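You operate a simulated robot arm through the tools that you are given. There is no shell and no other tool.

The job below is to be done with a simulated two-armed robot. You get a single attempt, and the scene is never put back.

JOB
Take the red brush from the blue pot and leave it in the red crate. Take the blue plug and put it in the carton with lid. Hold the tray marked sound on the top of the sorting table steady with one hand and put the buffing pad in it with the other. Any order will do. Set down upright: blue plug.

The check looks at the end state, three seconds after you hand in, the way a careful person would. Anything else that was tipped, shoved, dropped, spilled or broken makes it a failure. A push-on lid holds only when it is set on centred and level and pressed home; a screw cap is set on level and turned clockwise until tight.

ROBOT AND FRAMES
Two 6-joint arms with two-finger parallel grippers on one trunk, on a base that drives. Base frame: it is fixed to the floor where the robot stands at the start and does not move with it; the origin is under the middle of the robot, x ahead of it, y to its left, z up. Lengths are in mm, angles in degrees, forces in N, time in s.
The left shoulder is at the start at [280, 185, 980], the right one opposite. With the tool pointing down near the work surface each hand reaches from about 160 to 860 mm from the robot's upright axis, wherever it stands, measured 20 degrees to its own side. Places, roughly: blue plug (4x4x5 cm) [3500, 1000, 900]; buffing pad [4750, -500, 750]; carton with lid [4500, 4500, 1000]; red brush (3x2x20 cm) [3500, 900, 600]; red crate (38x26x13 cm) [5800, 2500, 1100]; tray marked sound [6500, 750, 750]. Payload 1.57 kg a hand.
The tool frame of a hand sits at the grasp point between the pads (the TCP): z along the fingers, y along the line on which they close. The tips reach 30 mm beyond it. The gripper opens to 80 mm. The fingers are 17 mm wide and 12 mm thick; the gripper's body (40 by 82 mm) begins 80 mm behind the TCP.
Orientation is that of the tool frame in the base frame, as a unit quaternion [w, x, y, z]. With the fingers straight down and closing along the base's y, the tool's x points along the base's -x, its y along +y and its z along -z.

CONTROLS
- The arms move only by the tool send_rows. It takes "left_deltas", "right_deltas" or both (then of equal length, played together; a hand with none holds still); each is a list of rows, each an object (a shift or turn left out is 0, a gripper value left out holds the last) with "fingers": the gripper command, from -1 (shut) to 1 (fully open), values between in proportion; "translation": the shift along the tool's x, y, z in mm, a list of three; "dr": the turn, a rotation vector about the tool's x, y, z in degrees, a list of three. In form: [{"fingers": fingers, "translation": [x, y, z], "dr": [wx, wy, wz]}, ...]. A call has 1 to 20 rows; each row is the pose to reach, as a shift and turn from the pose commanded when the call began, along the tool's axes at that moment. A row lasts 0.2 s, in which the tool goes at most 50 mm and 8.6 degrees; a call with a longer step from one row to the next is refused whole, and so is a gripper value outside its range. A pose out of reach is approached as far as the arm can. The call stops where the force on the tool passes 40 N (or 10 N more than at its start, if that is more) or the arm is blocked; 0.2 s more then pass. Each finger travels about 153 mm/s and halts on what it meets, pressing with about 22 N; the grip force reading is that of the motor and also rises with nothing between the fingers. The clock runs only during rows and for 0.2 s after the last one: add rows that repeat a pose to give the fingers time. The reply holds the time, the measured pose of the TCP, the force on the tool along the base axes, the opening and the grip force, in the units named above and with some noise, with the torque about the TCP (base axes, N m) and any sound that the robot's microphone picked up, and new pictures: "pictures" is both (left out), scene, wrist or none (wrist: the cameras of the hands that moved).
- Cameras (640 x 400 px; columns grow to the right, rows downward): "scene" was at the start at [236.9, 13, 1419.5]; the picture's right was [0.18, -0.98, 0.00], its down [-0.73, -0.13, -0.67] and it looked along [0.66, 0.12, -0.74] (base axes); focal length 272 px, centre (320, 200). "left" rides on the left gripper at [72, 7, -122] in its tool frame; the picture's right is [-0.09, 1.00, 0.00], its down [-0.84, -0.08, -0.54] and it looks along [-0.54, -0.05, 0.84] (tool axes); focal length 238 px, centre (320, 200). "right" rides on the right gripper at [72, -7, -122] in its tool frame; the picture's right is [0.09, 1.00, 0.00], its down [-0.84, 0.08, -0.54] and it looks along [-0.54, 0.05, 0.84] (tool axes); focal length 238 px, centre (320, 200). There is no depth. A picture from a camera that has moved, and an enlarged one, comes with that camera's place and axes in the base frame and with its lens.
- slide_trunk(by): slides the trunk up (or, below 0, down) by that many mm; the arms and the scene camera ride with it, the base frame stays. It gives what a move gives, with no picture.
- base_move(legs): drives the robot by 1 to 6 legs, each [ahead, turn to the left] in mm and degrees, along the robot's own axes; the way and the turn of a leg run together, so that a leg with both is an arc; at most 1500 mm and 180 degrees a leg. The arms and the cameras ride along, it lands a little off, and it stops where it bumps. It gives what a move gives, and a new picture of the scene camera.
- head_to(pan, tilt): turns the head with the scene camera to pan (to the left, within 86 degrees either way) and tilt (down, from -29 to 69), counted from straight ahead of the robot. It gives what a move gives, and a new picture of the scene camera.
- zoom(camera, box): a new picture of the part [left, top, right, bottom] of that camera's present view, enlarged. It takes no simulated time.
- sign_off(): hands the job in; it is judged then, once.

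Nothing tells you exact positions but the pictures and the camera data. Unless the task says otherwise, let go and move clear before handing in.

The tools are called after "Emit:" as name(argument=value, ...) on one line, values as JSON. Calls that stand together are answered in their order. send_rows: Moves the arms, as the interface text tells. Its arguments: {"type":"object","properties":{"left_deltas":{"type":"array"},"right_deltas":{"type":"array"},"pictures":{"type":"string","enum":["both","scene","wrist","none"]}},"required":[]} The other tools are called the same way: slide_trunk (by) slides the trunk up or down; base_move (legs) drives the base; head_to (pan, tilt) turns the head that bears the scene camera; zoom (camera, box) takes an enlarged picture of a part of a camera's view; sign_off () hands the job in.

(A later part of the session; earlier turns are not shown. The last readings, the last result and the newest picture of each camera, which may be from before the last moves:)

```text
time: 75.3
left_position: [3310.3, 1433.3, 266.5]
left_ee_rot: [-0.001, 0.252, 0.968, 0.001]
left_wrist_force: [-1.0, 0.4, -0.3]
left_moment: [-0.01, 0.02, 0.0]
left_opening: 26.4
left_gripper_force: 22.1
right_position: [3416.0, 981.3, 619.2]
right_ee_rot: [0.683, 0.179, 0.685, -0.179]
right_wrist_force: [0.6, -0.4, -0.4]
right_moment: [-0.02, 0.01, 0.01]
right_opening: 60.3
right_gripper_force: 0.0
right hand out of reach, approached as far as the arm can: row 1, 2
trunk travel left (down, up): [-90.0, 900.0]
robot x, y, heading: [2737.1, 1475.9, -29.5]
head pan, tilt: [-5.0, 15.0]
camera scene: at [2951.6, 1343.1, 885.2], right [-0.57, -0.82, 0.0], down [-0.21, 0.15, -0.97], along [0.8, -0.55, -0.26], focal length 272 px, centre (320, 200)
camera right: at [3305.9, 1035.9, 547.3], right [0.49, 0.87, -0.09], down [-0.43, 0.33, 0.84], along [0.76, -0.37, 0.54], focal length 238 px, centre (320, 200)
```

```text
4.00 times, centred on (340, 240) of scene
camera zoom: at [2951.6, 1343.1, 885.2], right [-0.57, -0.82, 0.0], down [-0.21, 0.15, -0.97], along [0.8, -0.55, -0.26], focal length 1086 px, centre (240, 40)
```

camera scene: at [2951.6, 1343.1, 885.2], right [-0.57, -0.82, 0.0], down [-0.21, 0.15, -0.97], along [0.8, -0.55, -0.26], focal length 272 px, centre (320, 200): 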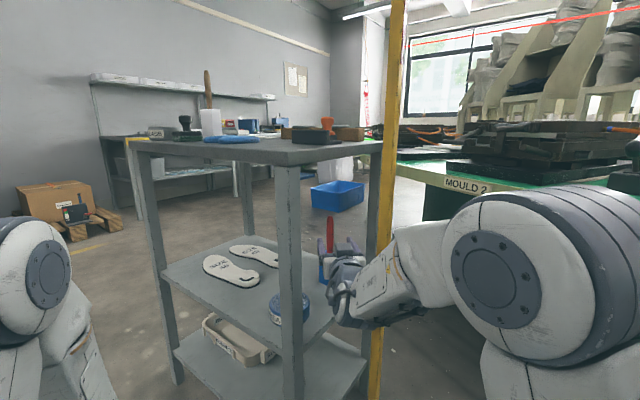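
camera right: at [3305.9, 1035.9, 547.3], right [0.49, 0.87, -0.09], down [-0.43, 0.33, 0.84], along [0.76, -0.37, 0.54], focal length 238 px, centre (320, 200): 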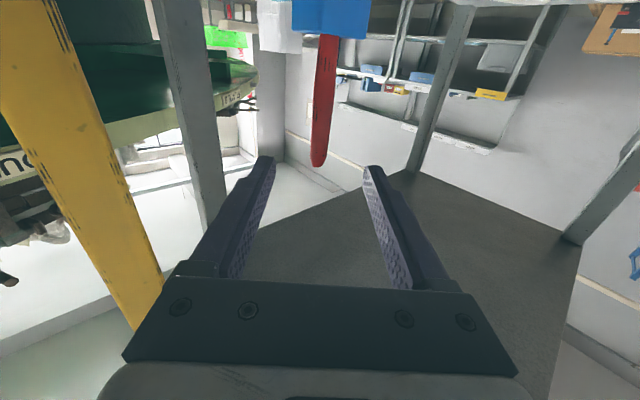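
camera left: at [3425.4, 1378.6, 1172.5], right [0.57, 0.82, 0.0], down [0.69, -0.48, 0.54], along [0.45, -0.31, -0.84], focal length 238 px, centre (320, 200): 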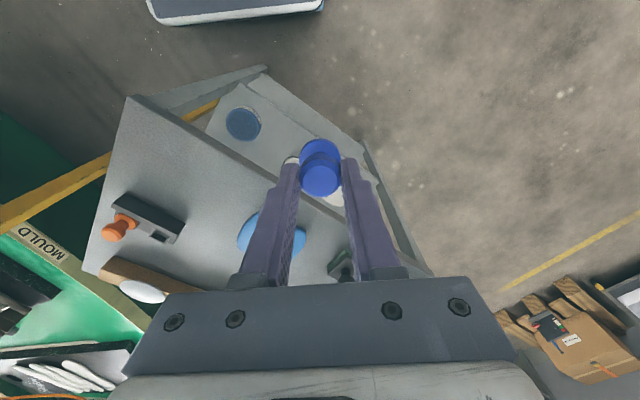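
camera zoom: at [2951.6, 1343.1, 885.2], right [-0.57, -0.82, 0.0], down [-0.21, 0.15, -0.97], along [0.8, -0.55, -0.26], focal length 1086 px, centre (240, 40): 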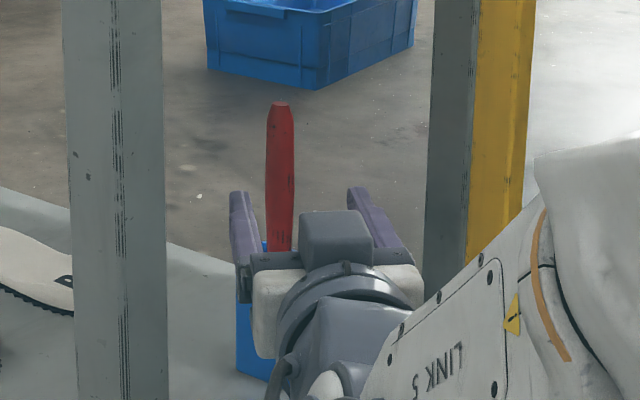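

The brush is centred between the fingers, about 94 mm ahead of the grasp point. Reaching in the rest of the way.

Emit:
send_rows(right_deltas=[{"translation": [0, 0, 25]}, {"translation": [0, 1, 50]}, {"translation": [0, 1, 75]}, {"translation": [0, 1, 90]}, {"translation": [0, 1, 90]}], pictures="both")

Emit:
zoom(camera="scene", box=[260, 190, 420, 290])

```text
time: 76.5
left_position: [3310.8, 1433.3, 266.7]
left_ee_rot: [0.0, 0.252, 0.968, 0.0]
left_wrist_force: [0.0, 0.0, -0.8]
left_moment: [-0.02, 0.0, 0.01]
left_opening: 26.3
left_gripper_force: 22.3
right_position: [3496.7, 937.0, 620.0]
right_ee_rot: [0.683, 0.179, 0.685, -0.179]
right_wrist_force: [-0.3, 0.3, -0.4]
right_moment: [-0.01, 0.0, 0.04]
right_opening: 59.9
right_gripper_force: 0.0
trunk travel left (down, up): [-90.0, 900.0]
robot x, y, heading: [2736.0, 1479.7, -29.3]
head pan, tilt: [-5.0, 15.0]
camera scene: at [2951.6, 1343.1, 885.2], right [-0.57, -0.82, 0.0], down [-0.21, 0.15, -0.97], along [0.8, -0.55, -0.26], focal length 272 px, centre (320, 200)
camera right: at [3386.0, 992.3, 547.0], right [0.49, 0.87, -0.09], down [-0.43, 0.33, 0.84], along [0.76, -0.37, 0.54], focal length 238 px, centre (320, 200)
```

scene: 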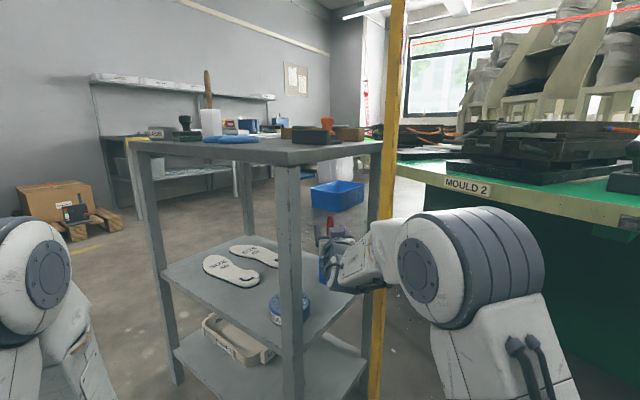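
right: 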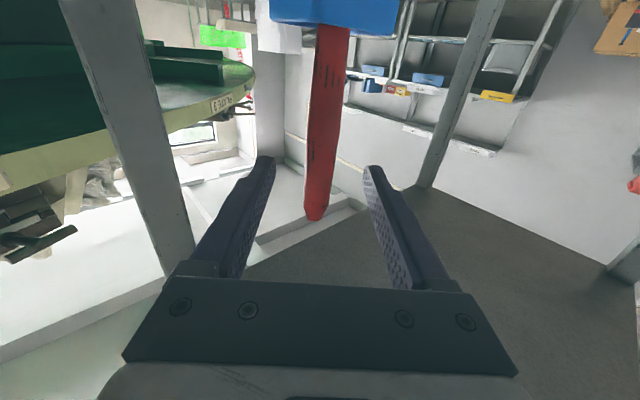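

```text
4.00 times, centred on (340, 240) of scene
camera zoom: at [2951.6, 1343.1, 885.2], right [-0.57, -0.82, 0.0], down [-0.21, 0.15, -0.97], along [0.8, -0.55, -0.26], focal length 1086 px, centre (240, 40)
```

zoom: 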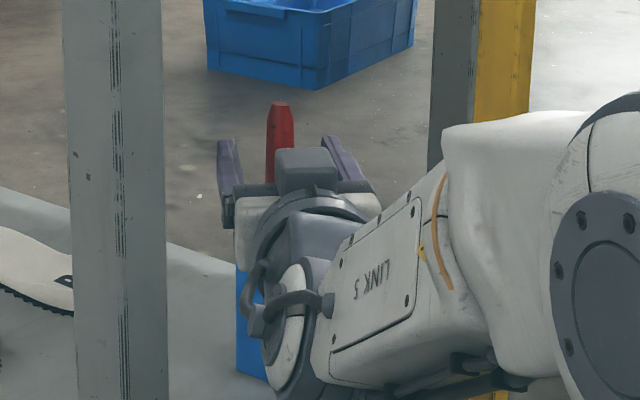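

The handle is between the fingers. A few millimetres more, then close on it.

Emit:
send_rows(right_deltas=[{"translation": [0, 0, 7]}, {"translation": [0, 0, 7], "fingers": 0.0}, {"translation": [0, 0, 7], "fingers": -0.4}, {"translation": [0, 0, 7], "fingers": -1}, {"translation": [0, 0, 7], "fingers": -1}, {"translation": [0, 0, 7], "fingers": -1}], pictures="wrist")

Emit:
zoom(camera="scene", box=[260, 190, 420, 290])

```text
time: 77.9
left_position: [3311.2, 1433.2, 266.2]
left_ee_rot: [-0.001, 0.252, 0.968, 0.0]
left_wrist_force: [-0.5, 0.3, -0.5]
left_moment: [0.03, 0.0, -0.01]
left_opening: 26.2
left_gripper_force: 21.5
right_position: [3501.6, 933.0, 618.5]
right_ee_rot: [0.684, 0.179, 0.685, -0.178]
right_wrist_force: [0.8, -0.7, 0.2]
right_moment: [-0.01, -0.06, 0.02]
right_opening: 17.8
right_gripper_force: 22.1
trunk travel left (down, up): [-90.0, 900.0]
robot x, y, heading: [2735.2, 1476.6, -29.1]
head pan, tilt: [-5.0, 15.0]
camera right: at [3391.6, 988.2, 546.7], right [0.49, 0.87, -0.09], down [-0.43, 0.33, 0.84], along [0.76, -0.37, 0.54], focal length 238 px, centre (320, 200)
```

right: 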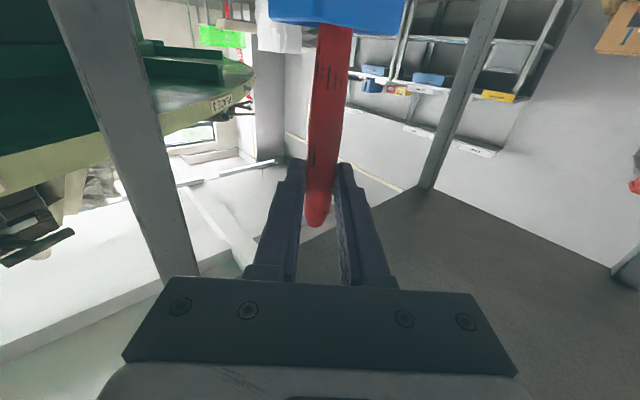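

```text
4.00 times, centred on (340, 240) of scene
camera zoom: at [2951.6, 1343.1, 885.2], right [-0.57, -0.82, 0.0], down [-0.21, 0.15, -0.97], along [0.8, -0.55, -0.26], focal length 1086 px, centre (240, 40)
```

zoom: 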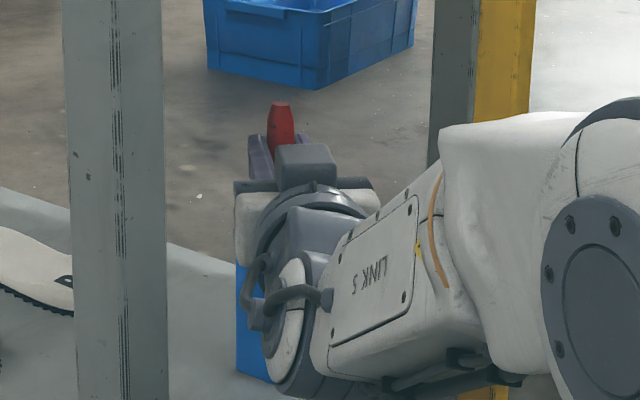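

The handle is gripped (18 mm). Lifting it straight up out of the pot in small steps.

Emit:
send_rows(right_deltas=[{"translation": [-15, 0, 0]}, {"translation": [-30, 0, 0]}, {"translation": [-50, 0, 0]}, {"translation": [-70, 0, 0]}, {"translation": [-90, 0, 0]}, {"translation": [-110, 0, 0]}, {"translation": [-122, 0, 0]}, {"translation": [-122, 0, 0]}], pictures="both")

Emit:
zoom(camera="scene", box=[260, 160, 420, 260])

Emit:
zoom(camera="right", box=[200, 0, 440, 150])

```text
time: 79.7
left_position: [3309.7, 1434.2, 266.9]
left_ee_rot: [-0.001, 0.252, 0.968, 0.0]
left_wrist_force: [-0.1, 0.3, -1.5]
left_moment: [-0.04, -0.01, 0.0]
left_opening: 26.4
left_gripper_force: 21.8
right_position: [3502.3, 933.9, 741.6]
right_ee_rot: [0.683, 0.178, 0.685, -0.177]
right_wrist_force: [0.1, 0.2, -0.5]
right_moment: [0.0, 0.02, 0.0]
right_opening: 17.7
right_gripper_force: 22.0
trunk travel left (down, up): [-90.0, 900.0]
robot x, y, heading: [2738.0, 1475.3, -29.3]
head pan, tilt: [-5.0, 15.0]
camera scene: at [2951.7, 1343.1, 885.2], right [-0.57, -0.82, 0.0], down [-0.21, 0.15, -0.97], along [0.8, -0.55, -0.26], focal length 272 px, centre (320, 200)
camera right: at [3392.4, 988.9, 669.2], right [0.49, 0.87, -0.09], down [-0.43, 0.33, 0.84], along [0.76, -0.37, 0.54], focal length 238 px, centre (320, 200)
```

scene: 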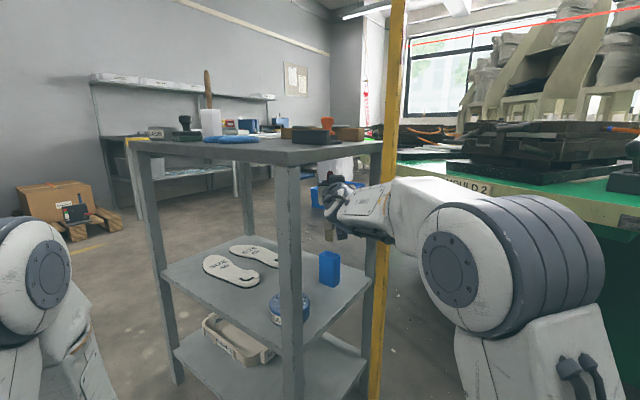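
right: 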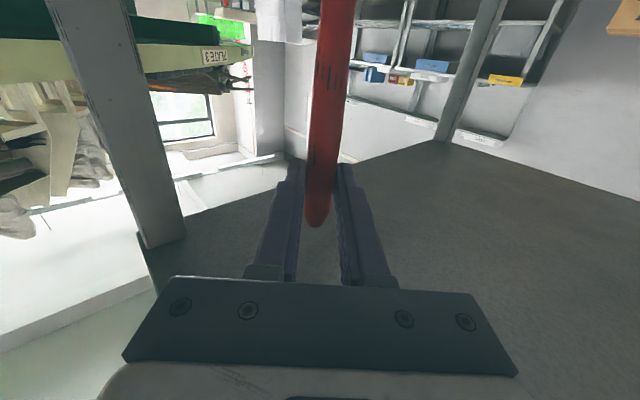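

```text
4.00 times, centred on (340, 210) of scene
camera zoom: at [2951.7, 1343.1, 885.2], right [-0.57, -0.82, 0.0], down [-0.21, 0.15, -0.97], along [0.8, -0.55, -0.26], focal length 1086 px, centre (240, 160)
```

zoom: 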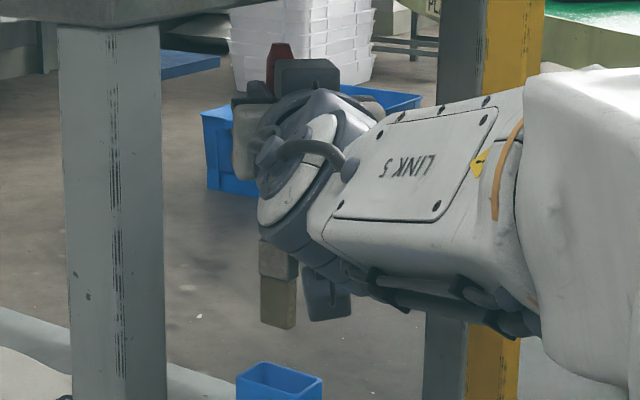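

```text
2.67 times, centred on (320, 75) of right
camera zoom: at [3392.4, 988.9, 669.2], right [0.49, 0.87, -0.09], down [-0.43, 0.33, 0.84], along [0.76, -0.37, 0.54], focal length 636 px, centre (320, 533)
```

zoom: 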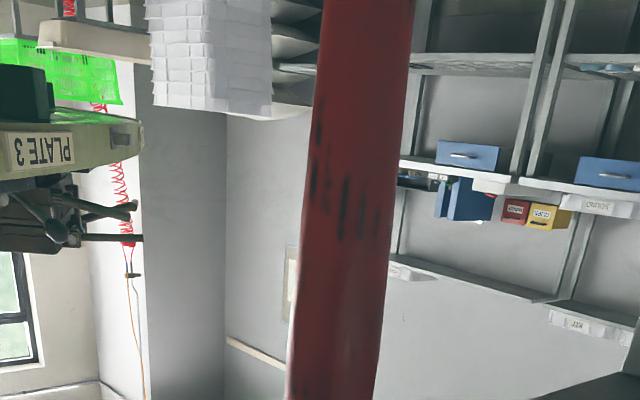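

The brush is fully clear of the pot, which stayed standing. Retreating straight back out through the gap.

Emit:
send_rows(right_deltas=[{"translation": [0, 0, -20]}, {"translation": [0, 0, -50]}, {"translation": [0, 0, -85]}, {"translation": [0, 0, -120]}, {"translation": [0, 0, -155]}, {"translation": [0, 0, -190]}, {"translation": [0, 0, -225]}, {"translation": [0, 0, -250]}, {"translation": [0, 0, -250]}], pictures="both")

```text
time: 81.7
left_position: [3311.1, 1433.9, 267.8]
left_ee_rot: [0.0, 0.252, 0.968, 0.0]
left_wrist_force: [0.1, -0.4, -1.7]
left_moment: [0.01, 0.01, -0.05]
left_opening: 26.3
left_gripper_force: 21.9
right_position: [3299.6, 1054.8, 735.8]
right_ee_rot: [0.684, 0.179, 0.685, -0.179]
right_wrist_force: [-0.7, -0.5, -0.9]
right_moment: [0.02, 0.03, -0.02]
right_opening: 17.9
right_gripper_force: 22.6
right hand out of reach, approached as far as the arm can: row 8, 9
trunk travel left (down, up): [-90.0, 900.0]
robot x, y, heading: [2732.9, 1474.7, -29.3]
head pan, tilt: [-5.0, 15.0]
camera scene: at [2951.6, 1343.1, 885.2], right [-0.57, -0.82, 0.0], down [-0.21, 0.15, -0.97], along [0.8, -0.55, -0.26], focal length 272 px, centre (320, 200)
camera right: at [3190.1, 1110.6, 663.0], right [0.49, 0.87, -0.09], down [-0.43, 0.33, 0.84], along [0.76, -0.37, 0.54], focal length 238 px, centre (320, 200)
```

scene: 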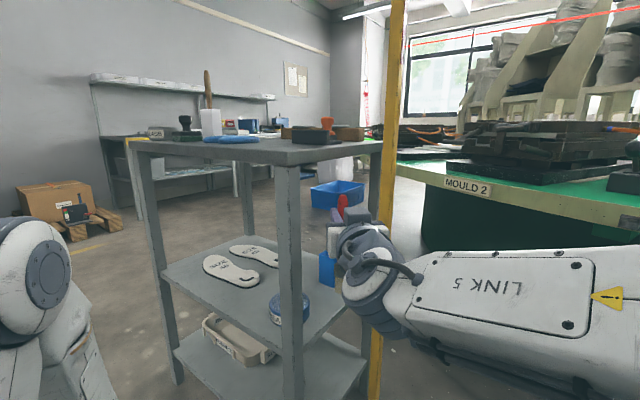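
right: 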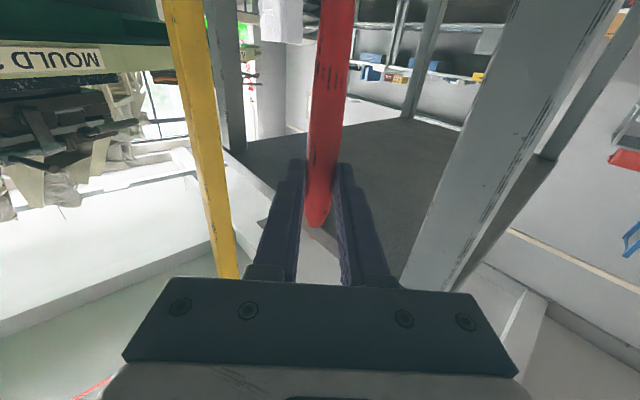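

Brush out and clear. I'll shift the hand a little right, raise the trunk by 500 so everything rides above the table tops, then turn left toward the far side where carton and crate are.

Emit:
send_rows(right_deltas=[{"translation": [0, -20, 0]}, {"translation": [0, -25, -5]}, {"translation": [0, -25, -5]}], pictures="none")

Emit:
slide_trunk(by=500)

Emit:
head_to(pan=0, tilt=25)

```text
time: 82.5
left_position: [3309.6, 1432.9, 267.6]
left_ee_rot: [-0.001, 0.252, 0.968, 0.0]
left_wrist_force: [-0.1, 0.3, 0.2]
left_moment: [0.03, 0.01, -0.02]
left_opening: 26.3
left_gripper_force: 22.0
right_position: [3298.2, 1035.0, 732.8]
right_ee_rot: [0.683, 0.179, 0.685, -0.178]
right_wrist_force: [0.3, 0.6, -0.2]
right_moment: [0.03, -0.02, 0.01]
right_opening: 17.7
right_gripper_force: 22.4
right hand out of reach, approached as far as the arm can: row 1, 2, 3
trunk travel left (down, up): [-90.0, 900.0]
robot x, y, heading: [2736.5, 1477.4, -29.3]
head pan, tilt: [-5.0, 15.0]
```

```text
refused: 500 is not a number from -400 to 400
```

```text
time: 83.2
left_position: [3310.8, 1433.8, 266.1]
left_ee_rot: [-0.001, 0.252, 0.968, 0.0]
left_wrist_force: [-0.4, 0.1, -0.6]
left_moment: [-0.01, 0.0, 0.02]
left_opening: 26.3
left_gripper_force: 22.2
right_position: [3296.8, 1035.2, 733.8]
right_ee_rot: [0.684, 0.179, 0.684, -0.178]
right_wrist_force: [0.3, 0.0, -1.1]
right_moment: [0.03, 0.01, 0.01]
right_opening: 17.5
right_gripper_force: 22.6
trunk travel left (down, up): [-90.0, 900.0]
robot x, y, heading: [2736.9, 1480.5, -29.3]
head pan, tilt: [0.0, 25.0]
camera scene: at [2954.8, 1350.6, 869.0], right [-0.49, -0.87, 0.0], down [-0.37, 0.21, -0.91], along [0.79, -0.45, -0.42], focal length 272 px, centre (320, 200)
```

scene: 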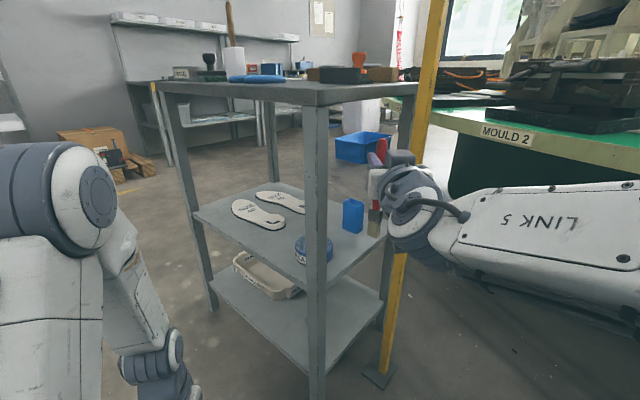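

Both items are held; slides are limited to 400 mm, so I'll raise in two steps and then look left along the intended route.

Emit:
slide_trunk(by=400)

Emit:
slide_trunk(by=100)

Emit:
head_to(pan=75, tilt=25)

```text
time: 87.0
left_position: [3310.8, 1433.9, 665.4]
left_ee_rot: [0.0, 0.252, 0.968, 0.001]
left_wrist_force: [0.1, 0.6, -0.2]
left_moment: [0.02, -0.01, 0.01]
left_opening: 26.4
left_gripper_force: 21.8
right_position: [3296.4, 1036.2, 1132.5]
right_ee_rot: [0.684, 0.178, 0.685, -0.178]
right_wrist_force: [0.0, 0.2, -1.0]
right_moment: [-0.01, 0.03, -0.01]
right_opening: 17.9
right_gripper_force: 22.0
trunk travel left (down, up): [-490.0, 500.0]
robot x, y, heading: [2732.3, 1472.7, -29.6]
head pan, tilt: [0.0, 25.0]
```

```text
time: 88.4
left_position: [3310.5, 1433.9, 765.6]
left_ee_rot: [0.0, 0.252, 0.968, 0.0]
left_wrist_force: [-0.2, 0.2, -0.6]
left_moment: [0.02, 0.0, -0.02]
left_opening: 26.6
left_gripper_force: 22.0
right_position: [3297.3, 1035.3, 1232.2]
right_ee_rot: [0.684, 0.178, 0.685, -0.178]
right_wrist_force: [-0.2, 0.2, -0.1]
right_moment: [0.02, 0.01, 0.02]
right_opening: 17.7
right_gripper_force: 21.4
trunk travel left (down, up): [-590.0, 400.0]
robot x, y, heading: [2735.5, 1473.1, -29.4]
head pan, tilt: [0.0, 25.0]
```

```text
time: 89.8
left_position: [3311.3, 1434.6, 766.5]
left_ee_rot: [0.0, 0.252, 0.968, -0.001]
left_wrist_force: [0.4, -0.6, -0.5]
left_moment: [0.01, -0.02, 0.03]
left_opening: 26.4
left_gripper_force: 22.0
right_position: [3297.1, 1035.4, 1233.6]
right_ee_rot: [0.684, 0.178, 0.685, -0.178]
right_wrist_force: [0.3, 0.0, -0.9]
right_moment: [0.0, 0.0, 0.02]
right_opening: 17.6
right_gripper_force: 22.0
trunk travel left (down, up): [-590.0, 400.0]
robot x, y, heading: [2732.0, 1472.0, -29.6]
head pan, tilt: [75.0, 25.0]
camera scene: at [2939.2, 1461.7, 1369.0], right [0.71, -0.7, 0.0], down [-0.3, -0.3, -0.91], along [0.63, 0.65, -0.42], focal length 272 px, centre (320, 200)
```

scene: 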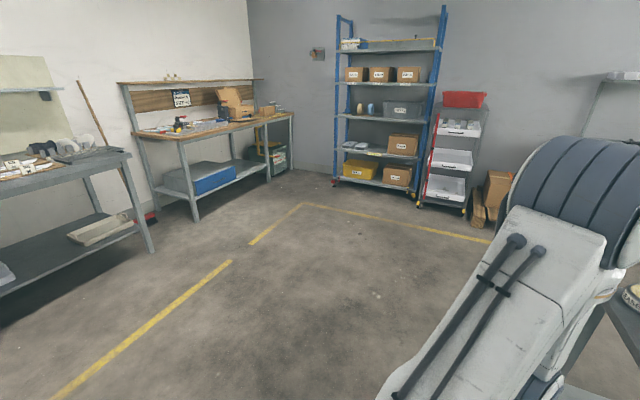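

The way is open: carton bench at about (4500, 4450), shelf and crate trolley beyond. I'll turn left and drive about 2.5 m across the open floor.

Emit:
base_move(legs=[[0, 72], [1250, 0], [1250, 0]])

Emit:
head_to(pan=40, tilt=25)

Emit:
zoom(camera="scene", box=[160, 40, 480, 240])

```text
time: 105.3
left_position: [4779.8, 3751.6, 765.8]
left_ee_rot: [-0.001, -0.375, 0.927, 0.0]
left_wrist_force: [0.2, 0.4, -0.8]
left_moment: [-0.04, -0.01, -0.02]
left_opening: 26.9
left_gripper_force: 21.7
right_position: [5157.4, 3625.0, 1233.6]
right_ee_rot: [0.655, -0.265, 0.656, 0.265]
right_wrist_force: [1.3, 0.2, -0.4]
right_moment: [0.02, 0.03, 0.01]
right_opening: 17.4
right_gripper_force: 22.0
trunk travel left (down, up): [-590.0, 400.0]
robot x, y, heading: [4575.2, 3210.9, 43.7]
head pan, tilt: [75.0, 25.0]
camera scene: at [4644.3, 3403.5, 1369.0], right [0.88, 0.48, 0.0], down [0.2, -0.37, -0.91], along [-0.44, 0.79, -0.42], focal length 272 px, centre (320, 200)
```

scene: 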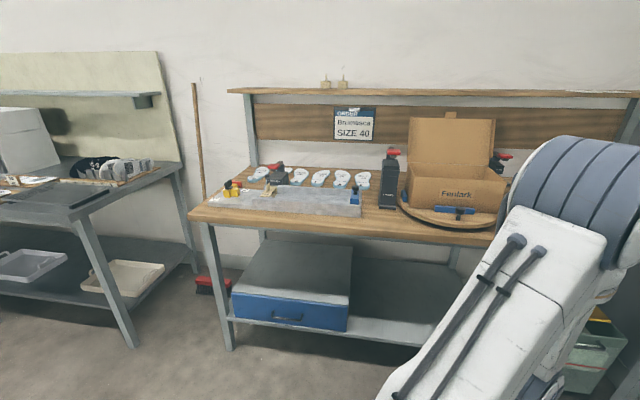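

```text
time: 106.3
left_position: [4779.5, 3751.1, 767.2]
left_ee_rot: [-0.002, -0.375, 0.927, 0.0]
left_wrist_force: [-0.3, 1.0, -1.1]
left_moment: [0.01, 0.01, -0.01]
left_opening: 26.3
left_gripper_force: 22.0
right_position: [5157.1, 3623.8, 1234.1]
right_ee_rot: [0.655, -0.265, 0.656, 0.264]
right_wrist_force: [-0.7, -0.3, -0.6]
right_moment: [-0.01, -0.01, 0.01]
right_opening: 17.3
right_gripper_force: 22.4
trunk travel left (down, up): [-590.0, 400.0]
robot x, y, heading: [4572.8, 3209.9, 43.9]
head pan, tilt: [40.0, 25.0]
camera scene: at [4698.6, 3414.4, 1369.0], right [0.99, -0.11, 0.0], down [-0.04, -0.42, -0.91], along [0.1, 0.9, -0.42], focal length 272 px, centre (320, 200)
```

scene: 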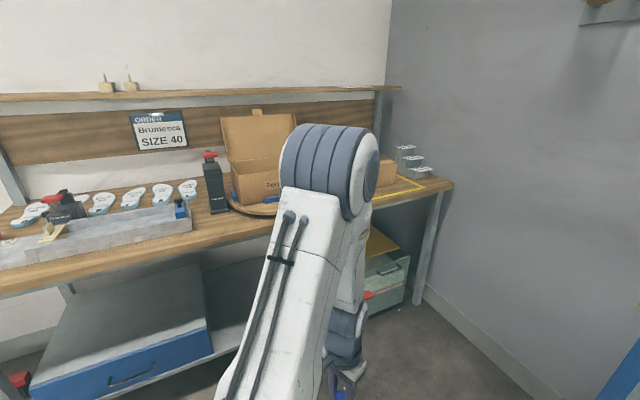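

```text
2.00 times, centred on (320, 140) of scene
camera zoom: at [4698.6, 3414.4, 1369.0], right [0.99, -0.11, 0.0], down [-0.04, -0.42, -0.91], along [0.1, 0.9, -0.42], focal length 543 px, centre (320, 320)
```

zoom: 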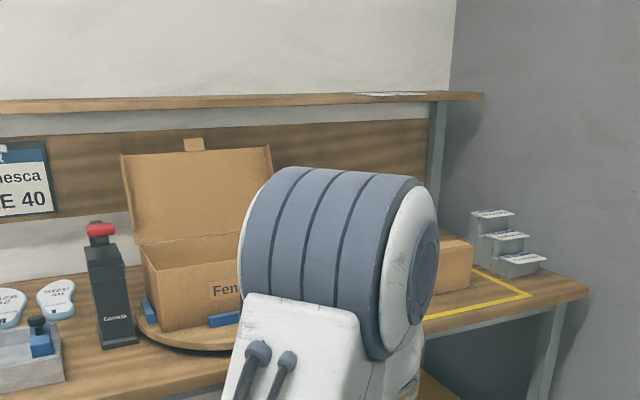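

The carton ("Fenlark", lid hinged open at the back) stands on a turntable at about (4620, 4380), bench top z≈950. I'll raise the trunk fully so both hands ride above bench items, bring the left hand inward, then drive up to the bench.

Emit:
slide_trunk(by=390)

Emit:
send_rows(left_deltas=[{"translation": [0, -30, 0]}, {"translation": [0, -60, 0]}, {"translation": [0, -90, 0]}, {"translation": [0, -90, 0]}], pictures="none")

Emit:
base_move(legs=[[0, 20.6], [420, 0]])

Emit:
head_to(pan=25, tilt=45)

```text
time: 110.1
left_position: [4779.5, 3752.9, 1156.7]
left_ee_rot: [0.0, -0.376, 0.927, 0.0]
left_wrist_force: [-0.3, 0.4, 0.1]
left_moment: [0.02, 0.02, -0.02]
left_opening: 26.5
left_gripper_force: 21.9
right_position: [5157.5, 3625.1, 1622.7]
right_ee_rot: [0.655, -0.265, 0.656, 0.265]
right_wrist_force: [-0.2, -0.1, -0.7]
right_moment: [-0.01, 0.0, -0.03]
right_opening: 17.1
right_gripper_force: 21.8
trunk travel left (down, up): [-980.0, 10.0]
robot x, y, heading: [4573.0, 3214.4, 43.6]
head pan, tilt: [40.0, 25.0]
```

```text
time: 111.1
left_position: [4846.7, 3688.8, 1155.1]
left_ee_rot: [-0.002, -0.375, 0.927, 0.0]
left_wrist_force: [0.2, -0.6, -0.9]
left_moment: [-0.01, 0.0, -0.01]
left_opening: 26.4
left_gripper_force: 22.2
left hand out of reach, approached as far as the arm can: row 1, 2, 3, 4
right_position: [5157.9, 3624.6, 1623.5]
right_ee_rot: [0.655, -0.265, 0.656, 0.265]
right_wrist_force: [0.4, -0.8, -0.6]
right_moment: [0.0, -0.01, 0.04]
right_opening: 17.5
right_gripper_force: 21.8
trunk travel left (down, up): [-980.0, 10.0]
robot x, y, heading: [4574.0, 3214.3, 43.9]
head pan, tilt: [40.0, 25.0]
```

```text
time: 114.7
left_position: [4834.0, 4132.7, 1155.7]
left_ee_rot: [-0.002, -0.54, 0.841, -0.002]
left_wrist_force: [-0.3, 0.1, -0.6]
left_moment: [-0.02, 0.03, -0.02]
left_opening: 26.5
left_gripper_force: 22.1
right_position: [5146.1, 4185.6, 1622.6]
right_ee_rot: [0.595, -0.382, 0.596, 0.381]
right_wrist_force: [0.8, 0.1, -0.4]
right_moment: [0.0, -0.02, 0.0]
right_opening: 17.0
right_gripper_force: 22.2
trunk travel left (down, up): [-980.0, 10.0]
robot x, y, heading: [4754.3, 3590.7, 65.2]
head pan, tilt: [40.0, 25.0]
camera scene: at [4794.8, 3824.6, 1759.0], right [0.97, 0.26, 0.0], down [0.11, -0.41, -0.91], along [-0.24, 0.87, -0.42], focal length 272 px, centre (320, 200)
```

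scene: 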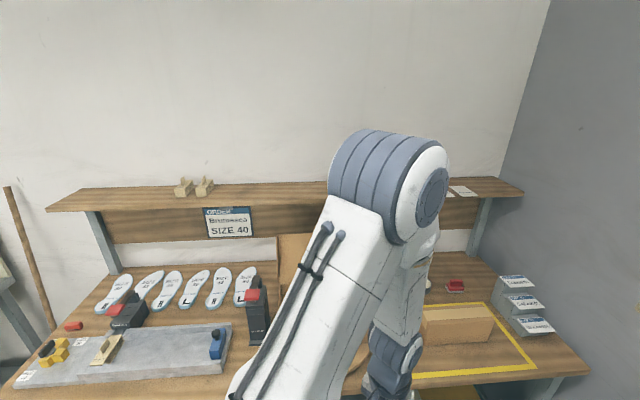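

```text
time: 115.6
left_position: [4832.6, 4133.6, 1156.9]
left_ee_rot: [-0.002, -0.54, 0.842, 0.0]
left_wrist_force: [0.1, -0.2, -0.2]
left_moment: [-0.01, -0.03, 0.01]
left_opening: 26.5
left_gripper_force: 21.9
right_position: [5146.0, 4185.9, 1622.9]
right_ee_rot: [0.595, -0.382, 0.596, 0.381]
right_wrist_force: [-0.2, 0.3, -1.2]
right_moment: [-0.02, -0.01, 0.0]
right_opening: 16.7
right_gripper_force: 22.0
trunk travel left (down, up): [-980.0, 10.0]
robot x, y, heading: [4751.9, 3594.6, 65.2]
head pan, tilt: [25.0, 45.0]
camera scene: at [4818.6, 3817.0, 1728.5], right [1.0, 0.0, 0.0], down [0.0, -0.71, -0.71], along [0.0, 0.71, -0.71], focal length 272 px, centre (320, 200)
```

scene: 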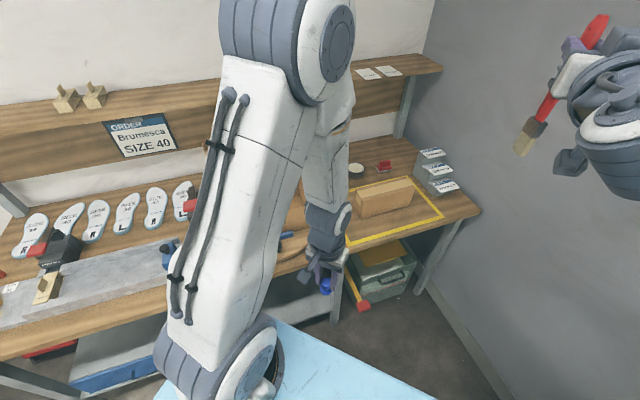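

The left arm hides the carton from the head camera; I'll turn to face along heading ~90° and look with the left wrist camera.

Emit:
base_move(legs=[[0, 25]])

Emit:
head_to(pan=15, tilt=45)

Emit:
zoom(camera="left", box=[0, 0, 640, 400])

```text
time: 117.2
left_position: [4594.7, 4116.5, 1156.2]
left_ee_rot: [0.001, 0.71, -0.704, 0.002]
left_wrist_force: [0.4, 0.2, -0.7]
left_moment: [0.01, 0.02, 0.01]
left_opening: 26.6
left_gripper_force: 21.8
right_position: [4855.2, 4298.4, 1622.6]
right_ee_rot: [-0.498, 0.502, -0.499, -0.501]
right_wrist_force: [-0.3, 0.1, -1.1]
right_moment: [-0.04, -0.04, 0.03]
right_opening: 17.0
right_gripper_force: 21.8
trunk travel left (down, up): [-980.0, 10.0]
robot x, y, heading: [4755.0, 3591.5, 90.2]
head pan, tilt: [25.0, 45.0]
camera scene: at [4715.4, 3823.9, 1728.4], right [0.9, 0.43, 0.0], down [0.3, -0.64, -0.71], along [-0.3, 0.64, -0.71], focal length 272 px, centre (320, 200)
```

scene: 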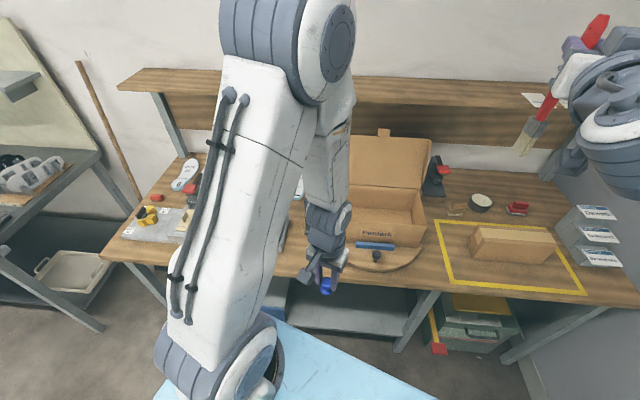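

```text
time: 118.0
left_position: [4595.6, 4117.4, 1155.3]
left_ee_rot: [0.002, 0.71, -0.704, 0.003]
left_wrist_force: [-0.9, 0.1, -0.2]
left_moment: [-0.01, 0.0, -0.01]
left_opening: 26.6
left_gripper_force: 22.6
right_position: [4855.9, 4296.5, 1622.8]
right_ee_rot: [-0.497, 0.503, -0.498, -0.502]
right_wrist_force: [0.1, 0.6, -0.4]
right_moment: [-0.04, 0.01, -0.01]
right_opening: 16.8
right_gripper_force: 21.9
trunk travel left (down, up): [-980.0, 10.0]
robot x, y, heading: [4753.0, 3590.5, 90.2]
head pan, tilt: [15.0, 45.0]
camera scene: at [4728.9, 3828.8, 1728.4], right [0.96, 0.27, 0.0], down [0.19, -0.68, -0.71], along [-0.19, 0.68, -0.71], focal length 272 px, centre (320, 200)
```

scene: 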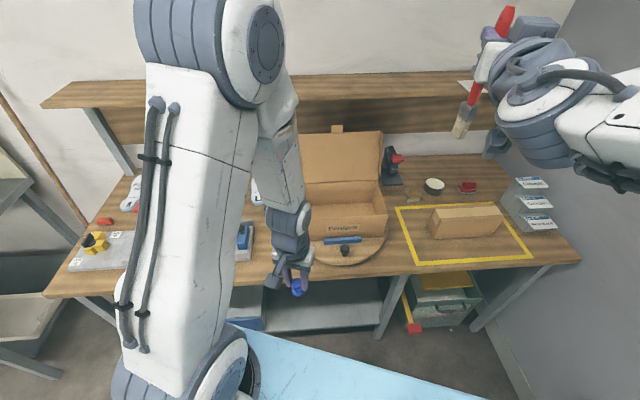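

```text
1.00 times, centred on (320, 200) of left (not enlarged: the box is as wide or as high as the picture)
camera zoom: at [4590.3, 4045.2, 1277.0], right [-1.0, 0.08, 0.0], down [0.07, 0.84, 0.54], along [0.04, 0.54, -0.84], focal length 238 px, centre (320, 200)
```

zoom: 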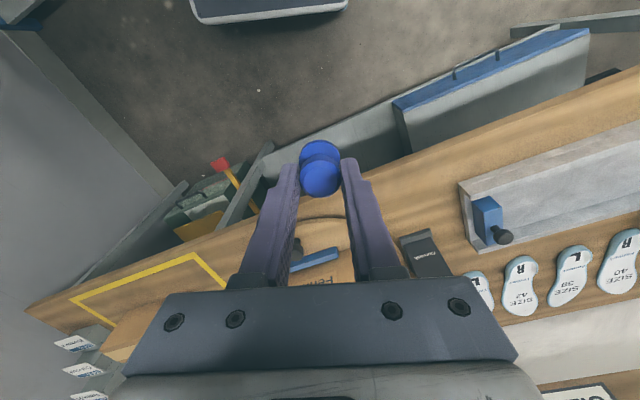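

The carton's open interior is visible right of the left arm. Zooming for exact rim corners and what is inside.

Emit:
zoom(camera="scene", box=[260, 120, 420, 220])

Emit:
zoom(camera="scene", box=[260, 200, 420, 300])

```text
4.00 times, centred on (340, 170) of scene
camera zoom: at [4728.9, 3828.8, 1728.4], right [0.96, 0.27, 0.0], down [0.19, -0.68, -0.71], along [-0.19, 0.68, -0.71], focal length 1086 px, centre (240, 320)
```

zoom: 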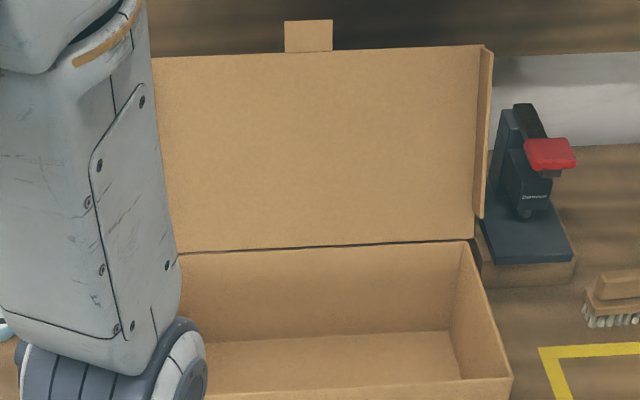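

```text
4.00 times, centred on (340, 250) of scene
camera zoom: at [4728.9, 3828.8, 1728.4], right [0.96, 0.27, 0.0], down [0.19, -0.68, -0.71], along [-0.19, 0.68, -0.71], focal length 1086 px, centre (240, 0)
```

zoom: 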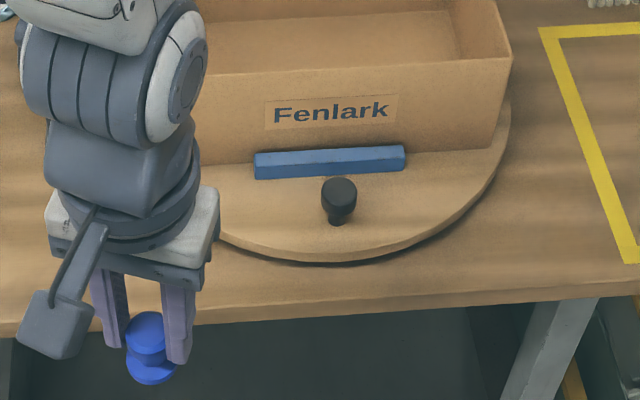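

The carton is empty, rim z≈1018, floor ≈885, centre ≈ (4614, 4536), with the bench top lower than I first thought (≈842). I'll drive 200 mm closer and check from the wrist camera.

Emit:
base_move(legs=[[200, 0]])

Emit:
zoom(camera="left", box=[0, 0, 640, 400])

```text
time: 119.6
left_position: [4593.9, 4318.0, 1154.9]
left_ee_rot: [0.002, 0.709, -0.705, 0.002]
left_wrist_force: [-0.2, 0.7, -1.0]
left_moment: [0.0, -0.02, 0.04]
left_opening: 26.5
left_gripper_force: 21.8
right_position: [4854.8, 4499.6, 1623.1]
right_ee_rot: [-0.497, 0.503, -0.498, -0.502]
right_wrist_force: [-0.6, 0.4, -0.3]
right_moment: [0.01, -0.01, 0.02]
right_opening: 16.7
right_gripper_force: 22.3
trunk travel left (down, up): [-980.0, 10.0]
robot x, y, heading: [4751.7, 3793.9, 90.4]
head pan, tilt: [15.0, 45.0]
camera scene: at [4727.5, 4030.8, 1728.3], right [0.96, 0.27, 0.0], down [0.19, -0.68, -0.71], along [-0.19, 0.68, -0.71], focal length 272 px, centre (320, 200)
```

scene: 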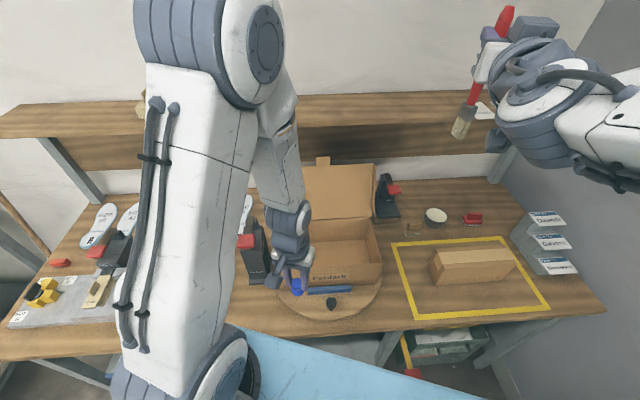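

```text
1.00 times, centred on (320, 200) of left (not enlarged: the box is as wide or as high as the picture)
camera zoom: at [4588.9, 4247.1, 1276.9], right [-1.0, 0.08, 0.0], down [0.07, 0.84, 0.54], along [0.04, 0.54, -0.84], focal length 238 px, centre (320, 200)
```

zoom: 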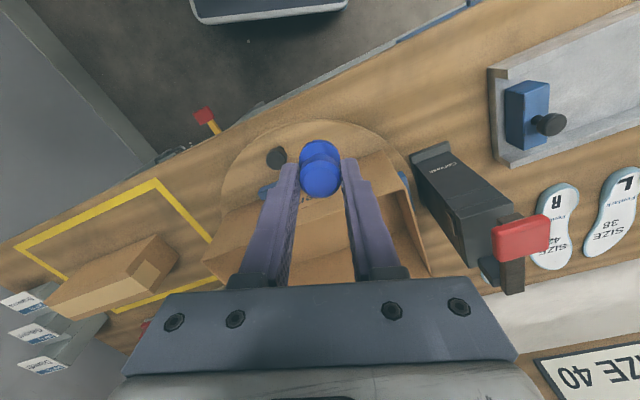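

Now the carton is directly ahead of the left hand. Zooming on the wrist view for the rim corners.

Emit:
zoom(camera="left", box=[180, 110, 460, 285])

Emit:
zoom(camera="scene", box=[240, 150, 400, 250])

Emit:
zoom(camera="scene", box=[240, 220, 400, 320])

```text
2.29 times, centred on (320, 198) of left
camera zoom: at [4588.9, 4247.1, 1276.9], right [-1.0, 0.08, 0.0], down [0.07, 0.84, 0.54], along [0.04, 0.54, -0.84], focal length 545 px, centre (320, 206)
```

zoom: 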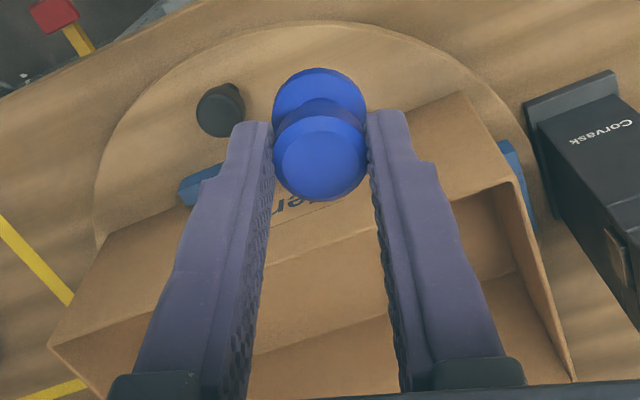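

```text
4.00 times, centred on (320, 200) of scene
camera zoom: at [4727.5, 4030.8, 1728.3], right [0.96, 0.27, 0.0], down [0.19, -0.68, -0.71], along [-0.19, 0.68, -0.71], focal length 1086 px, centre (320, 200)
```

zoom: 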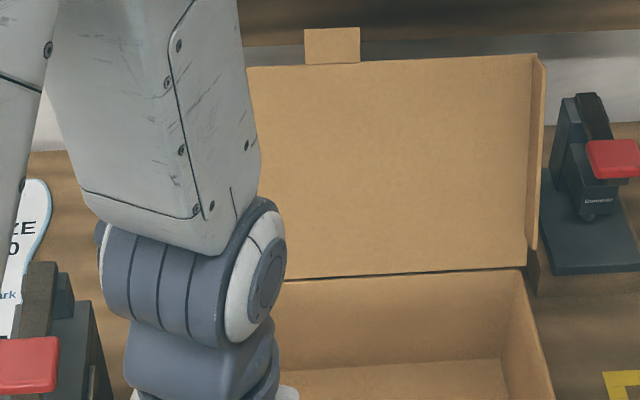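

```text
4.00 times, centred on (320, 270) of scene
camera zoom: at [4727.5, 4030.8, 1728.3], right [0.96, 0.27, 0.0], down [0.19, -0.68, -0.71], along [-0.19, 0.68, -0.71], focal length 1086 px, centre (320, -80)
```

zoom: 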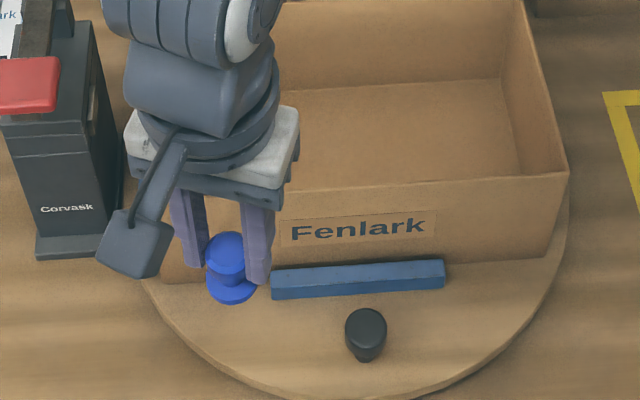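

Rim corners agree from both cameras: carton centre ≈ (4615, 4541), rim z≈1018. I'll carry the plug over the middle at the present height first.

Emit:
send_rows(left_deltas=[{"translation": [-40, -3, 0]}, {"translation": [-80, -6, 0]}, {"translation": [-120, -9, 0]}, {"translation": [-160, -12, 0]}, {"translation": [-200, -15, 0]}, {"translation": [-235, -18, 0]}, {"translation": [-235, -18, 0]}], pictures="both")

Emit:
zoom(camera="scene", box=[240, 160, 400, 260])

```text
time: 121.2
left_position: [4609.3, 4552.8, 1156.5]
left_ee_rot: [0.002, 0.711, -0.704, 0.002]
left_wrist_force: [-0.5, 0.2, -0.9]
left_moment: [-0.03, -0.02, 0.0]
left_opening: 26.5
left_gripper_force: 21.9
right_position: [4854.9, 4499.3, 1622.4]
right_ee_rot: [-0.498, 0.502, -0.498, -0.502]
right_wrist_force: [0.6, 0.0, -0.8]
right_moment: [-0.01, -0.02, -0.04]
right_opening: 17.0
right_gripper_force: 21.5
trunk travel left (down, up): [-980.0, 10.0]
robot x, y, heading: [4748.6, 3789.8, 90.3]
head pan, tilt: [15.0, 45.0]
camera scene: at [4727.6, 4030.9, 1728.4], right [0.96, 0.27, 0.0], down [0.19, -0.68, -0.71], along [-0.19, 0.68, -0.71], focal length 272 px, centre (320, 200)
camera left: at [4605.9, 4482.3, 1277.9], right [-1.0, 0.08, 0.0], down [0.07, 0.84, 0.54], along [0.04, 0.54, -0.84], focal length 238 px, centre (320, 200)
```

scene: 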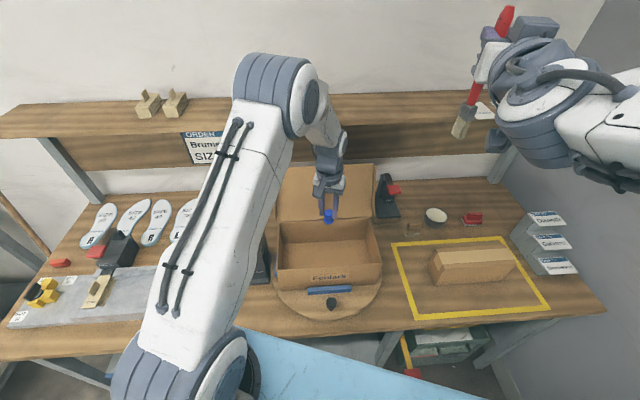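
left: 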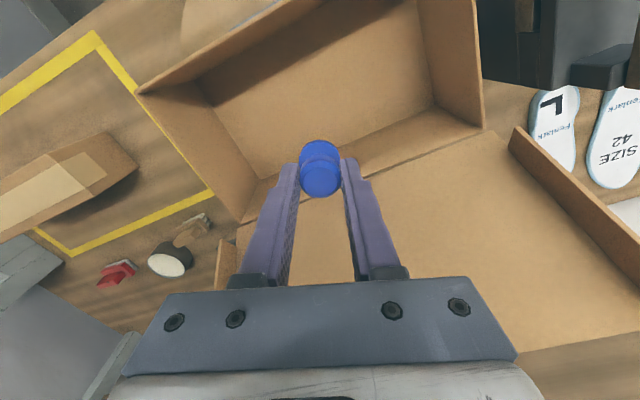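

```text
4.00 times, centred on (320, 210) of scene
camera zoom: at [4727.6, 4030.9, 1728.4], right [0.96, 0.27, 0.0], down [0.19, -0.68, -0.71], along [-0.19, 0.68, -0.71], focal length 1086 px, centre (320, 160)
```

zoom: 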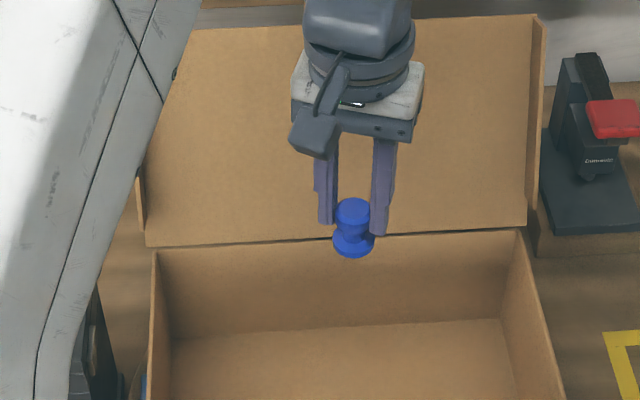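

I'm centred over the empty carton with the back hinge ~82 mm beyond and front wall ~92 mm behind. Descending to just above the floor.

Emit:
send_rows(left_deltas=[{"translation": [0, 0, 45]}, {"translation": [0, 0, 90]}, {"translation": [0, 0, 135]}, {"translation": [0, 0, 170]}, {"translation": [0, 0, 192]}, {"translation": [0, 0, 192]}], pictures="both")

Emit:
zoom(camera="scene", box=[240, 200, 400, 300])

```text
time: 122.6
left_position: [4607.2, 4553.3, 963.3]
left_ee_rot: [0.001, 0.711, -0.704, 0.002]
left_wrist_force: [-0.2, -0.7, -0.9]
left_moment: [0.01, -0.01, -0.02]
left_opening: 26.3
left_gripper_force: 22.5
right_position: [4855.3, 4500.0, 1622.5]
right_ee_rot: [-0.497, 0.503, -0.499, -0.501]
right_wrist_force: [0.1, 0.1, 0.2]
right_moment: [-0.02, 0.0, 0.02]
right_opening: 16.8
right_gripper_force: 21.6
trunk travel left (down, up): [-980.0, 10.0]
robot x, y, heading: [4751.8, 3792.5, 90.7]
head pan, tilt: [15.0, 45.0]
camera scene: at [4727.5, 4030.7, 1728.4], right [0.96, 0.27, 0.0], down [0.19, -0.68, -0.71], along [-0.19, 0.68, -0.71], focal length 272 px, centre (320, 200)
camera left: at [4603.4, 4481.8, 1084.2], right [-1.0, 0.08, 0.0], down [0.07, 0.84, 0.54], along [0.04, 0.54, -0.84], focal length 238 px, centre (320, 200)
```

scene: 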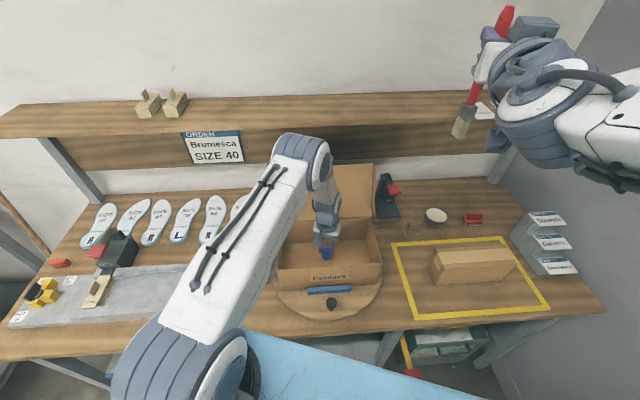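
left: 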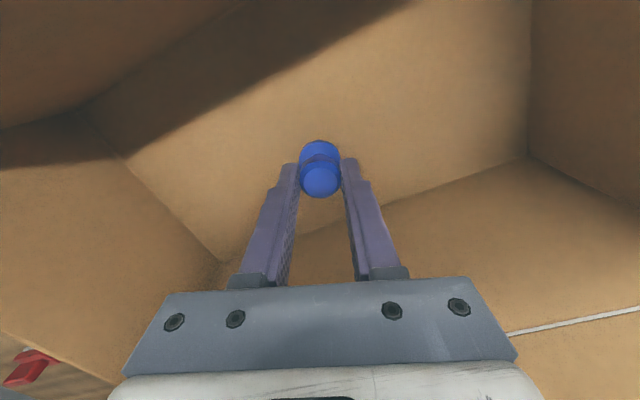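

```text
4.00 times, centred on (320, 250) of scene
camera zoom: at [4727.5, 4030.7, 1728.4], right [0.96, 0.27, 0.0], down [0.19, -0.68, -0.71], along [-0.19, 0.68, -0.71], focal length 1086 px, centre (320, 0)
```

zoom: 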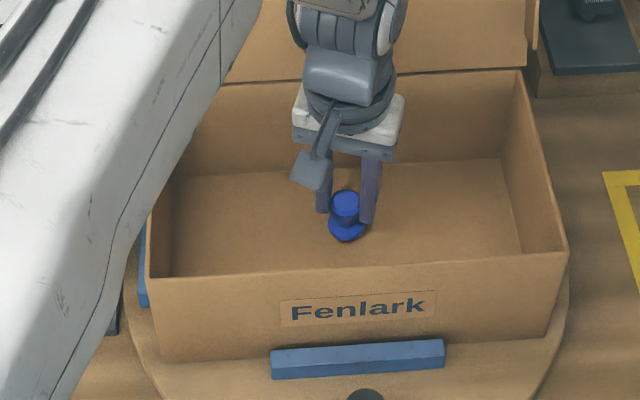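

The plug is hovering just over the carton floor. Lowering in small steps, watching the force.

Emit:
send_rows(left_deltas=[{"translation": [0, 0, 4]}, {"translation": [0, 0, 8]}, {"translation": [0, 0, 8]}], pictures="none")

Emit:
zoom(camera="scene", box=[280, 220, 376, 280])

```text
time: 123.4
left_position: [4608.3, 4553.6, 957.0]
left_ee_rot: [0.0, 0.71, -0.704, -0.001]
left_wrist_force: [0.6, 2.1, 21.3]
left_moment: [0.18, 0.0, 0.01]
left_opening: 26.6
left_gripper_force: 22.3
right_position: [4855.2, 4499.3, 1622.1]
right_ee_rot: [0.499, -0.502, 0.498, 0.502]
right_wrist_force: [0.3, -1.0, -0.3]
right_moment: [-0.02, 0.01, -0.01]
right_opening: 16.4
right_gripper_force: 22.4
trunk travel left (down, up): [-980.0, 10.0]
robot x, y, heading: [4751.0, 3792.8, 90.6]
head pan, tilt: [15.0, 45.0]
```

```text
6.67 times, centred on (328, 250) of scene
camera zoom: at [4727.8, 4029.7, 1728.7], right [0.96, 0.27, 0.0], down [0.19, -0.68, -0.71], along [-0.19, 0.68, -0.71], focal length 1811 px, centre (267, -133)
```

zoom: 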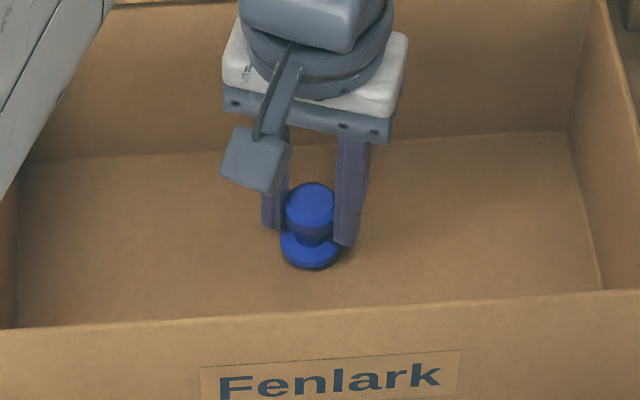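

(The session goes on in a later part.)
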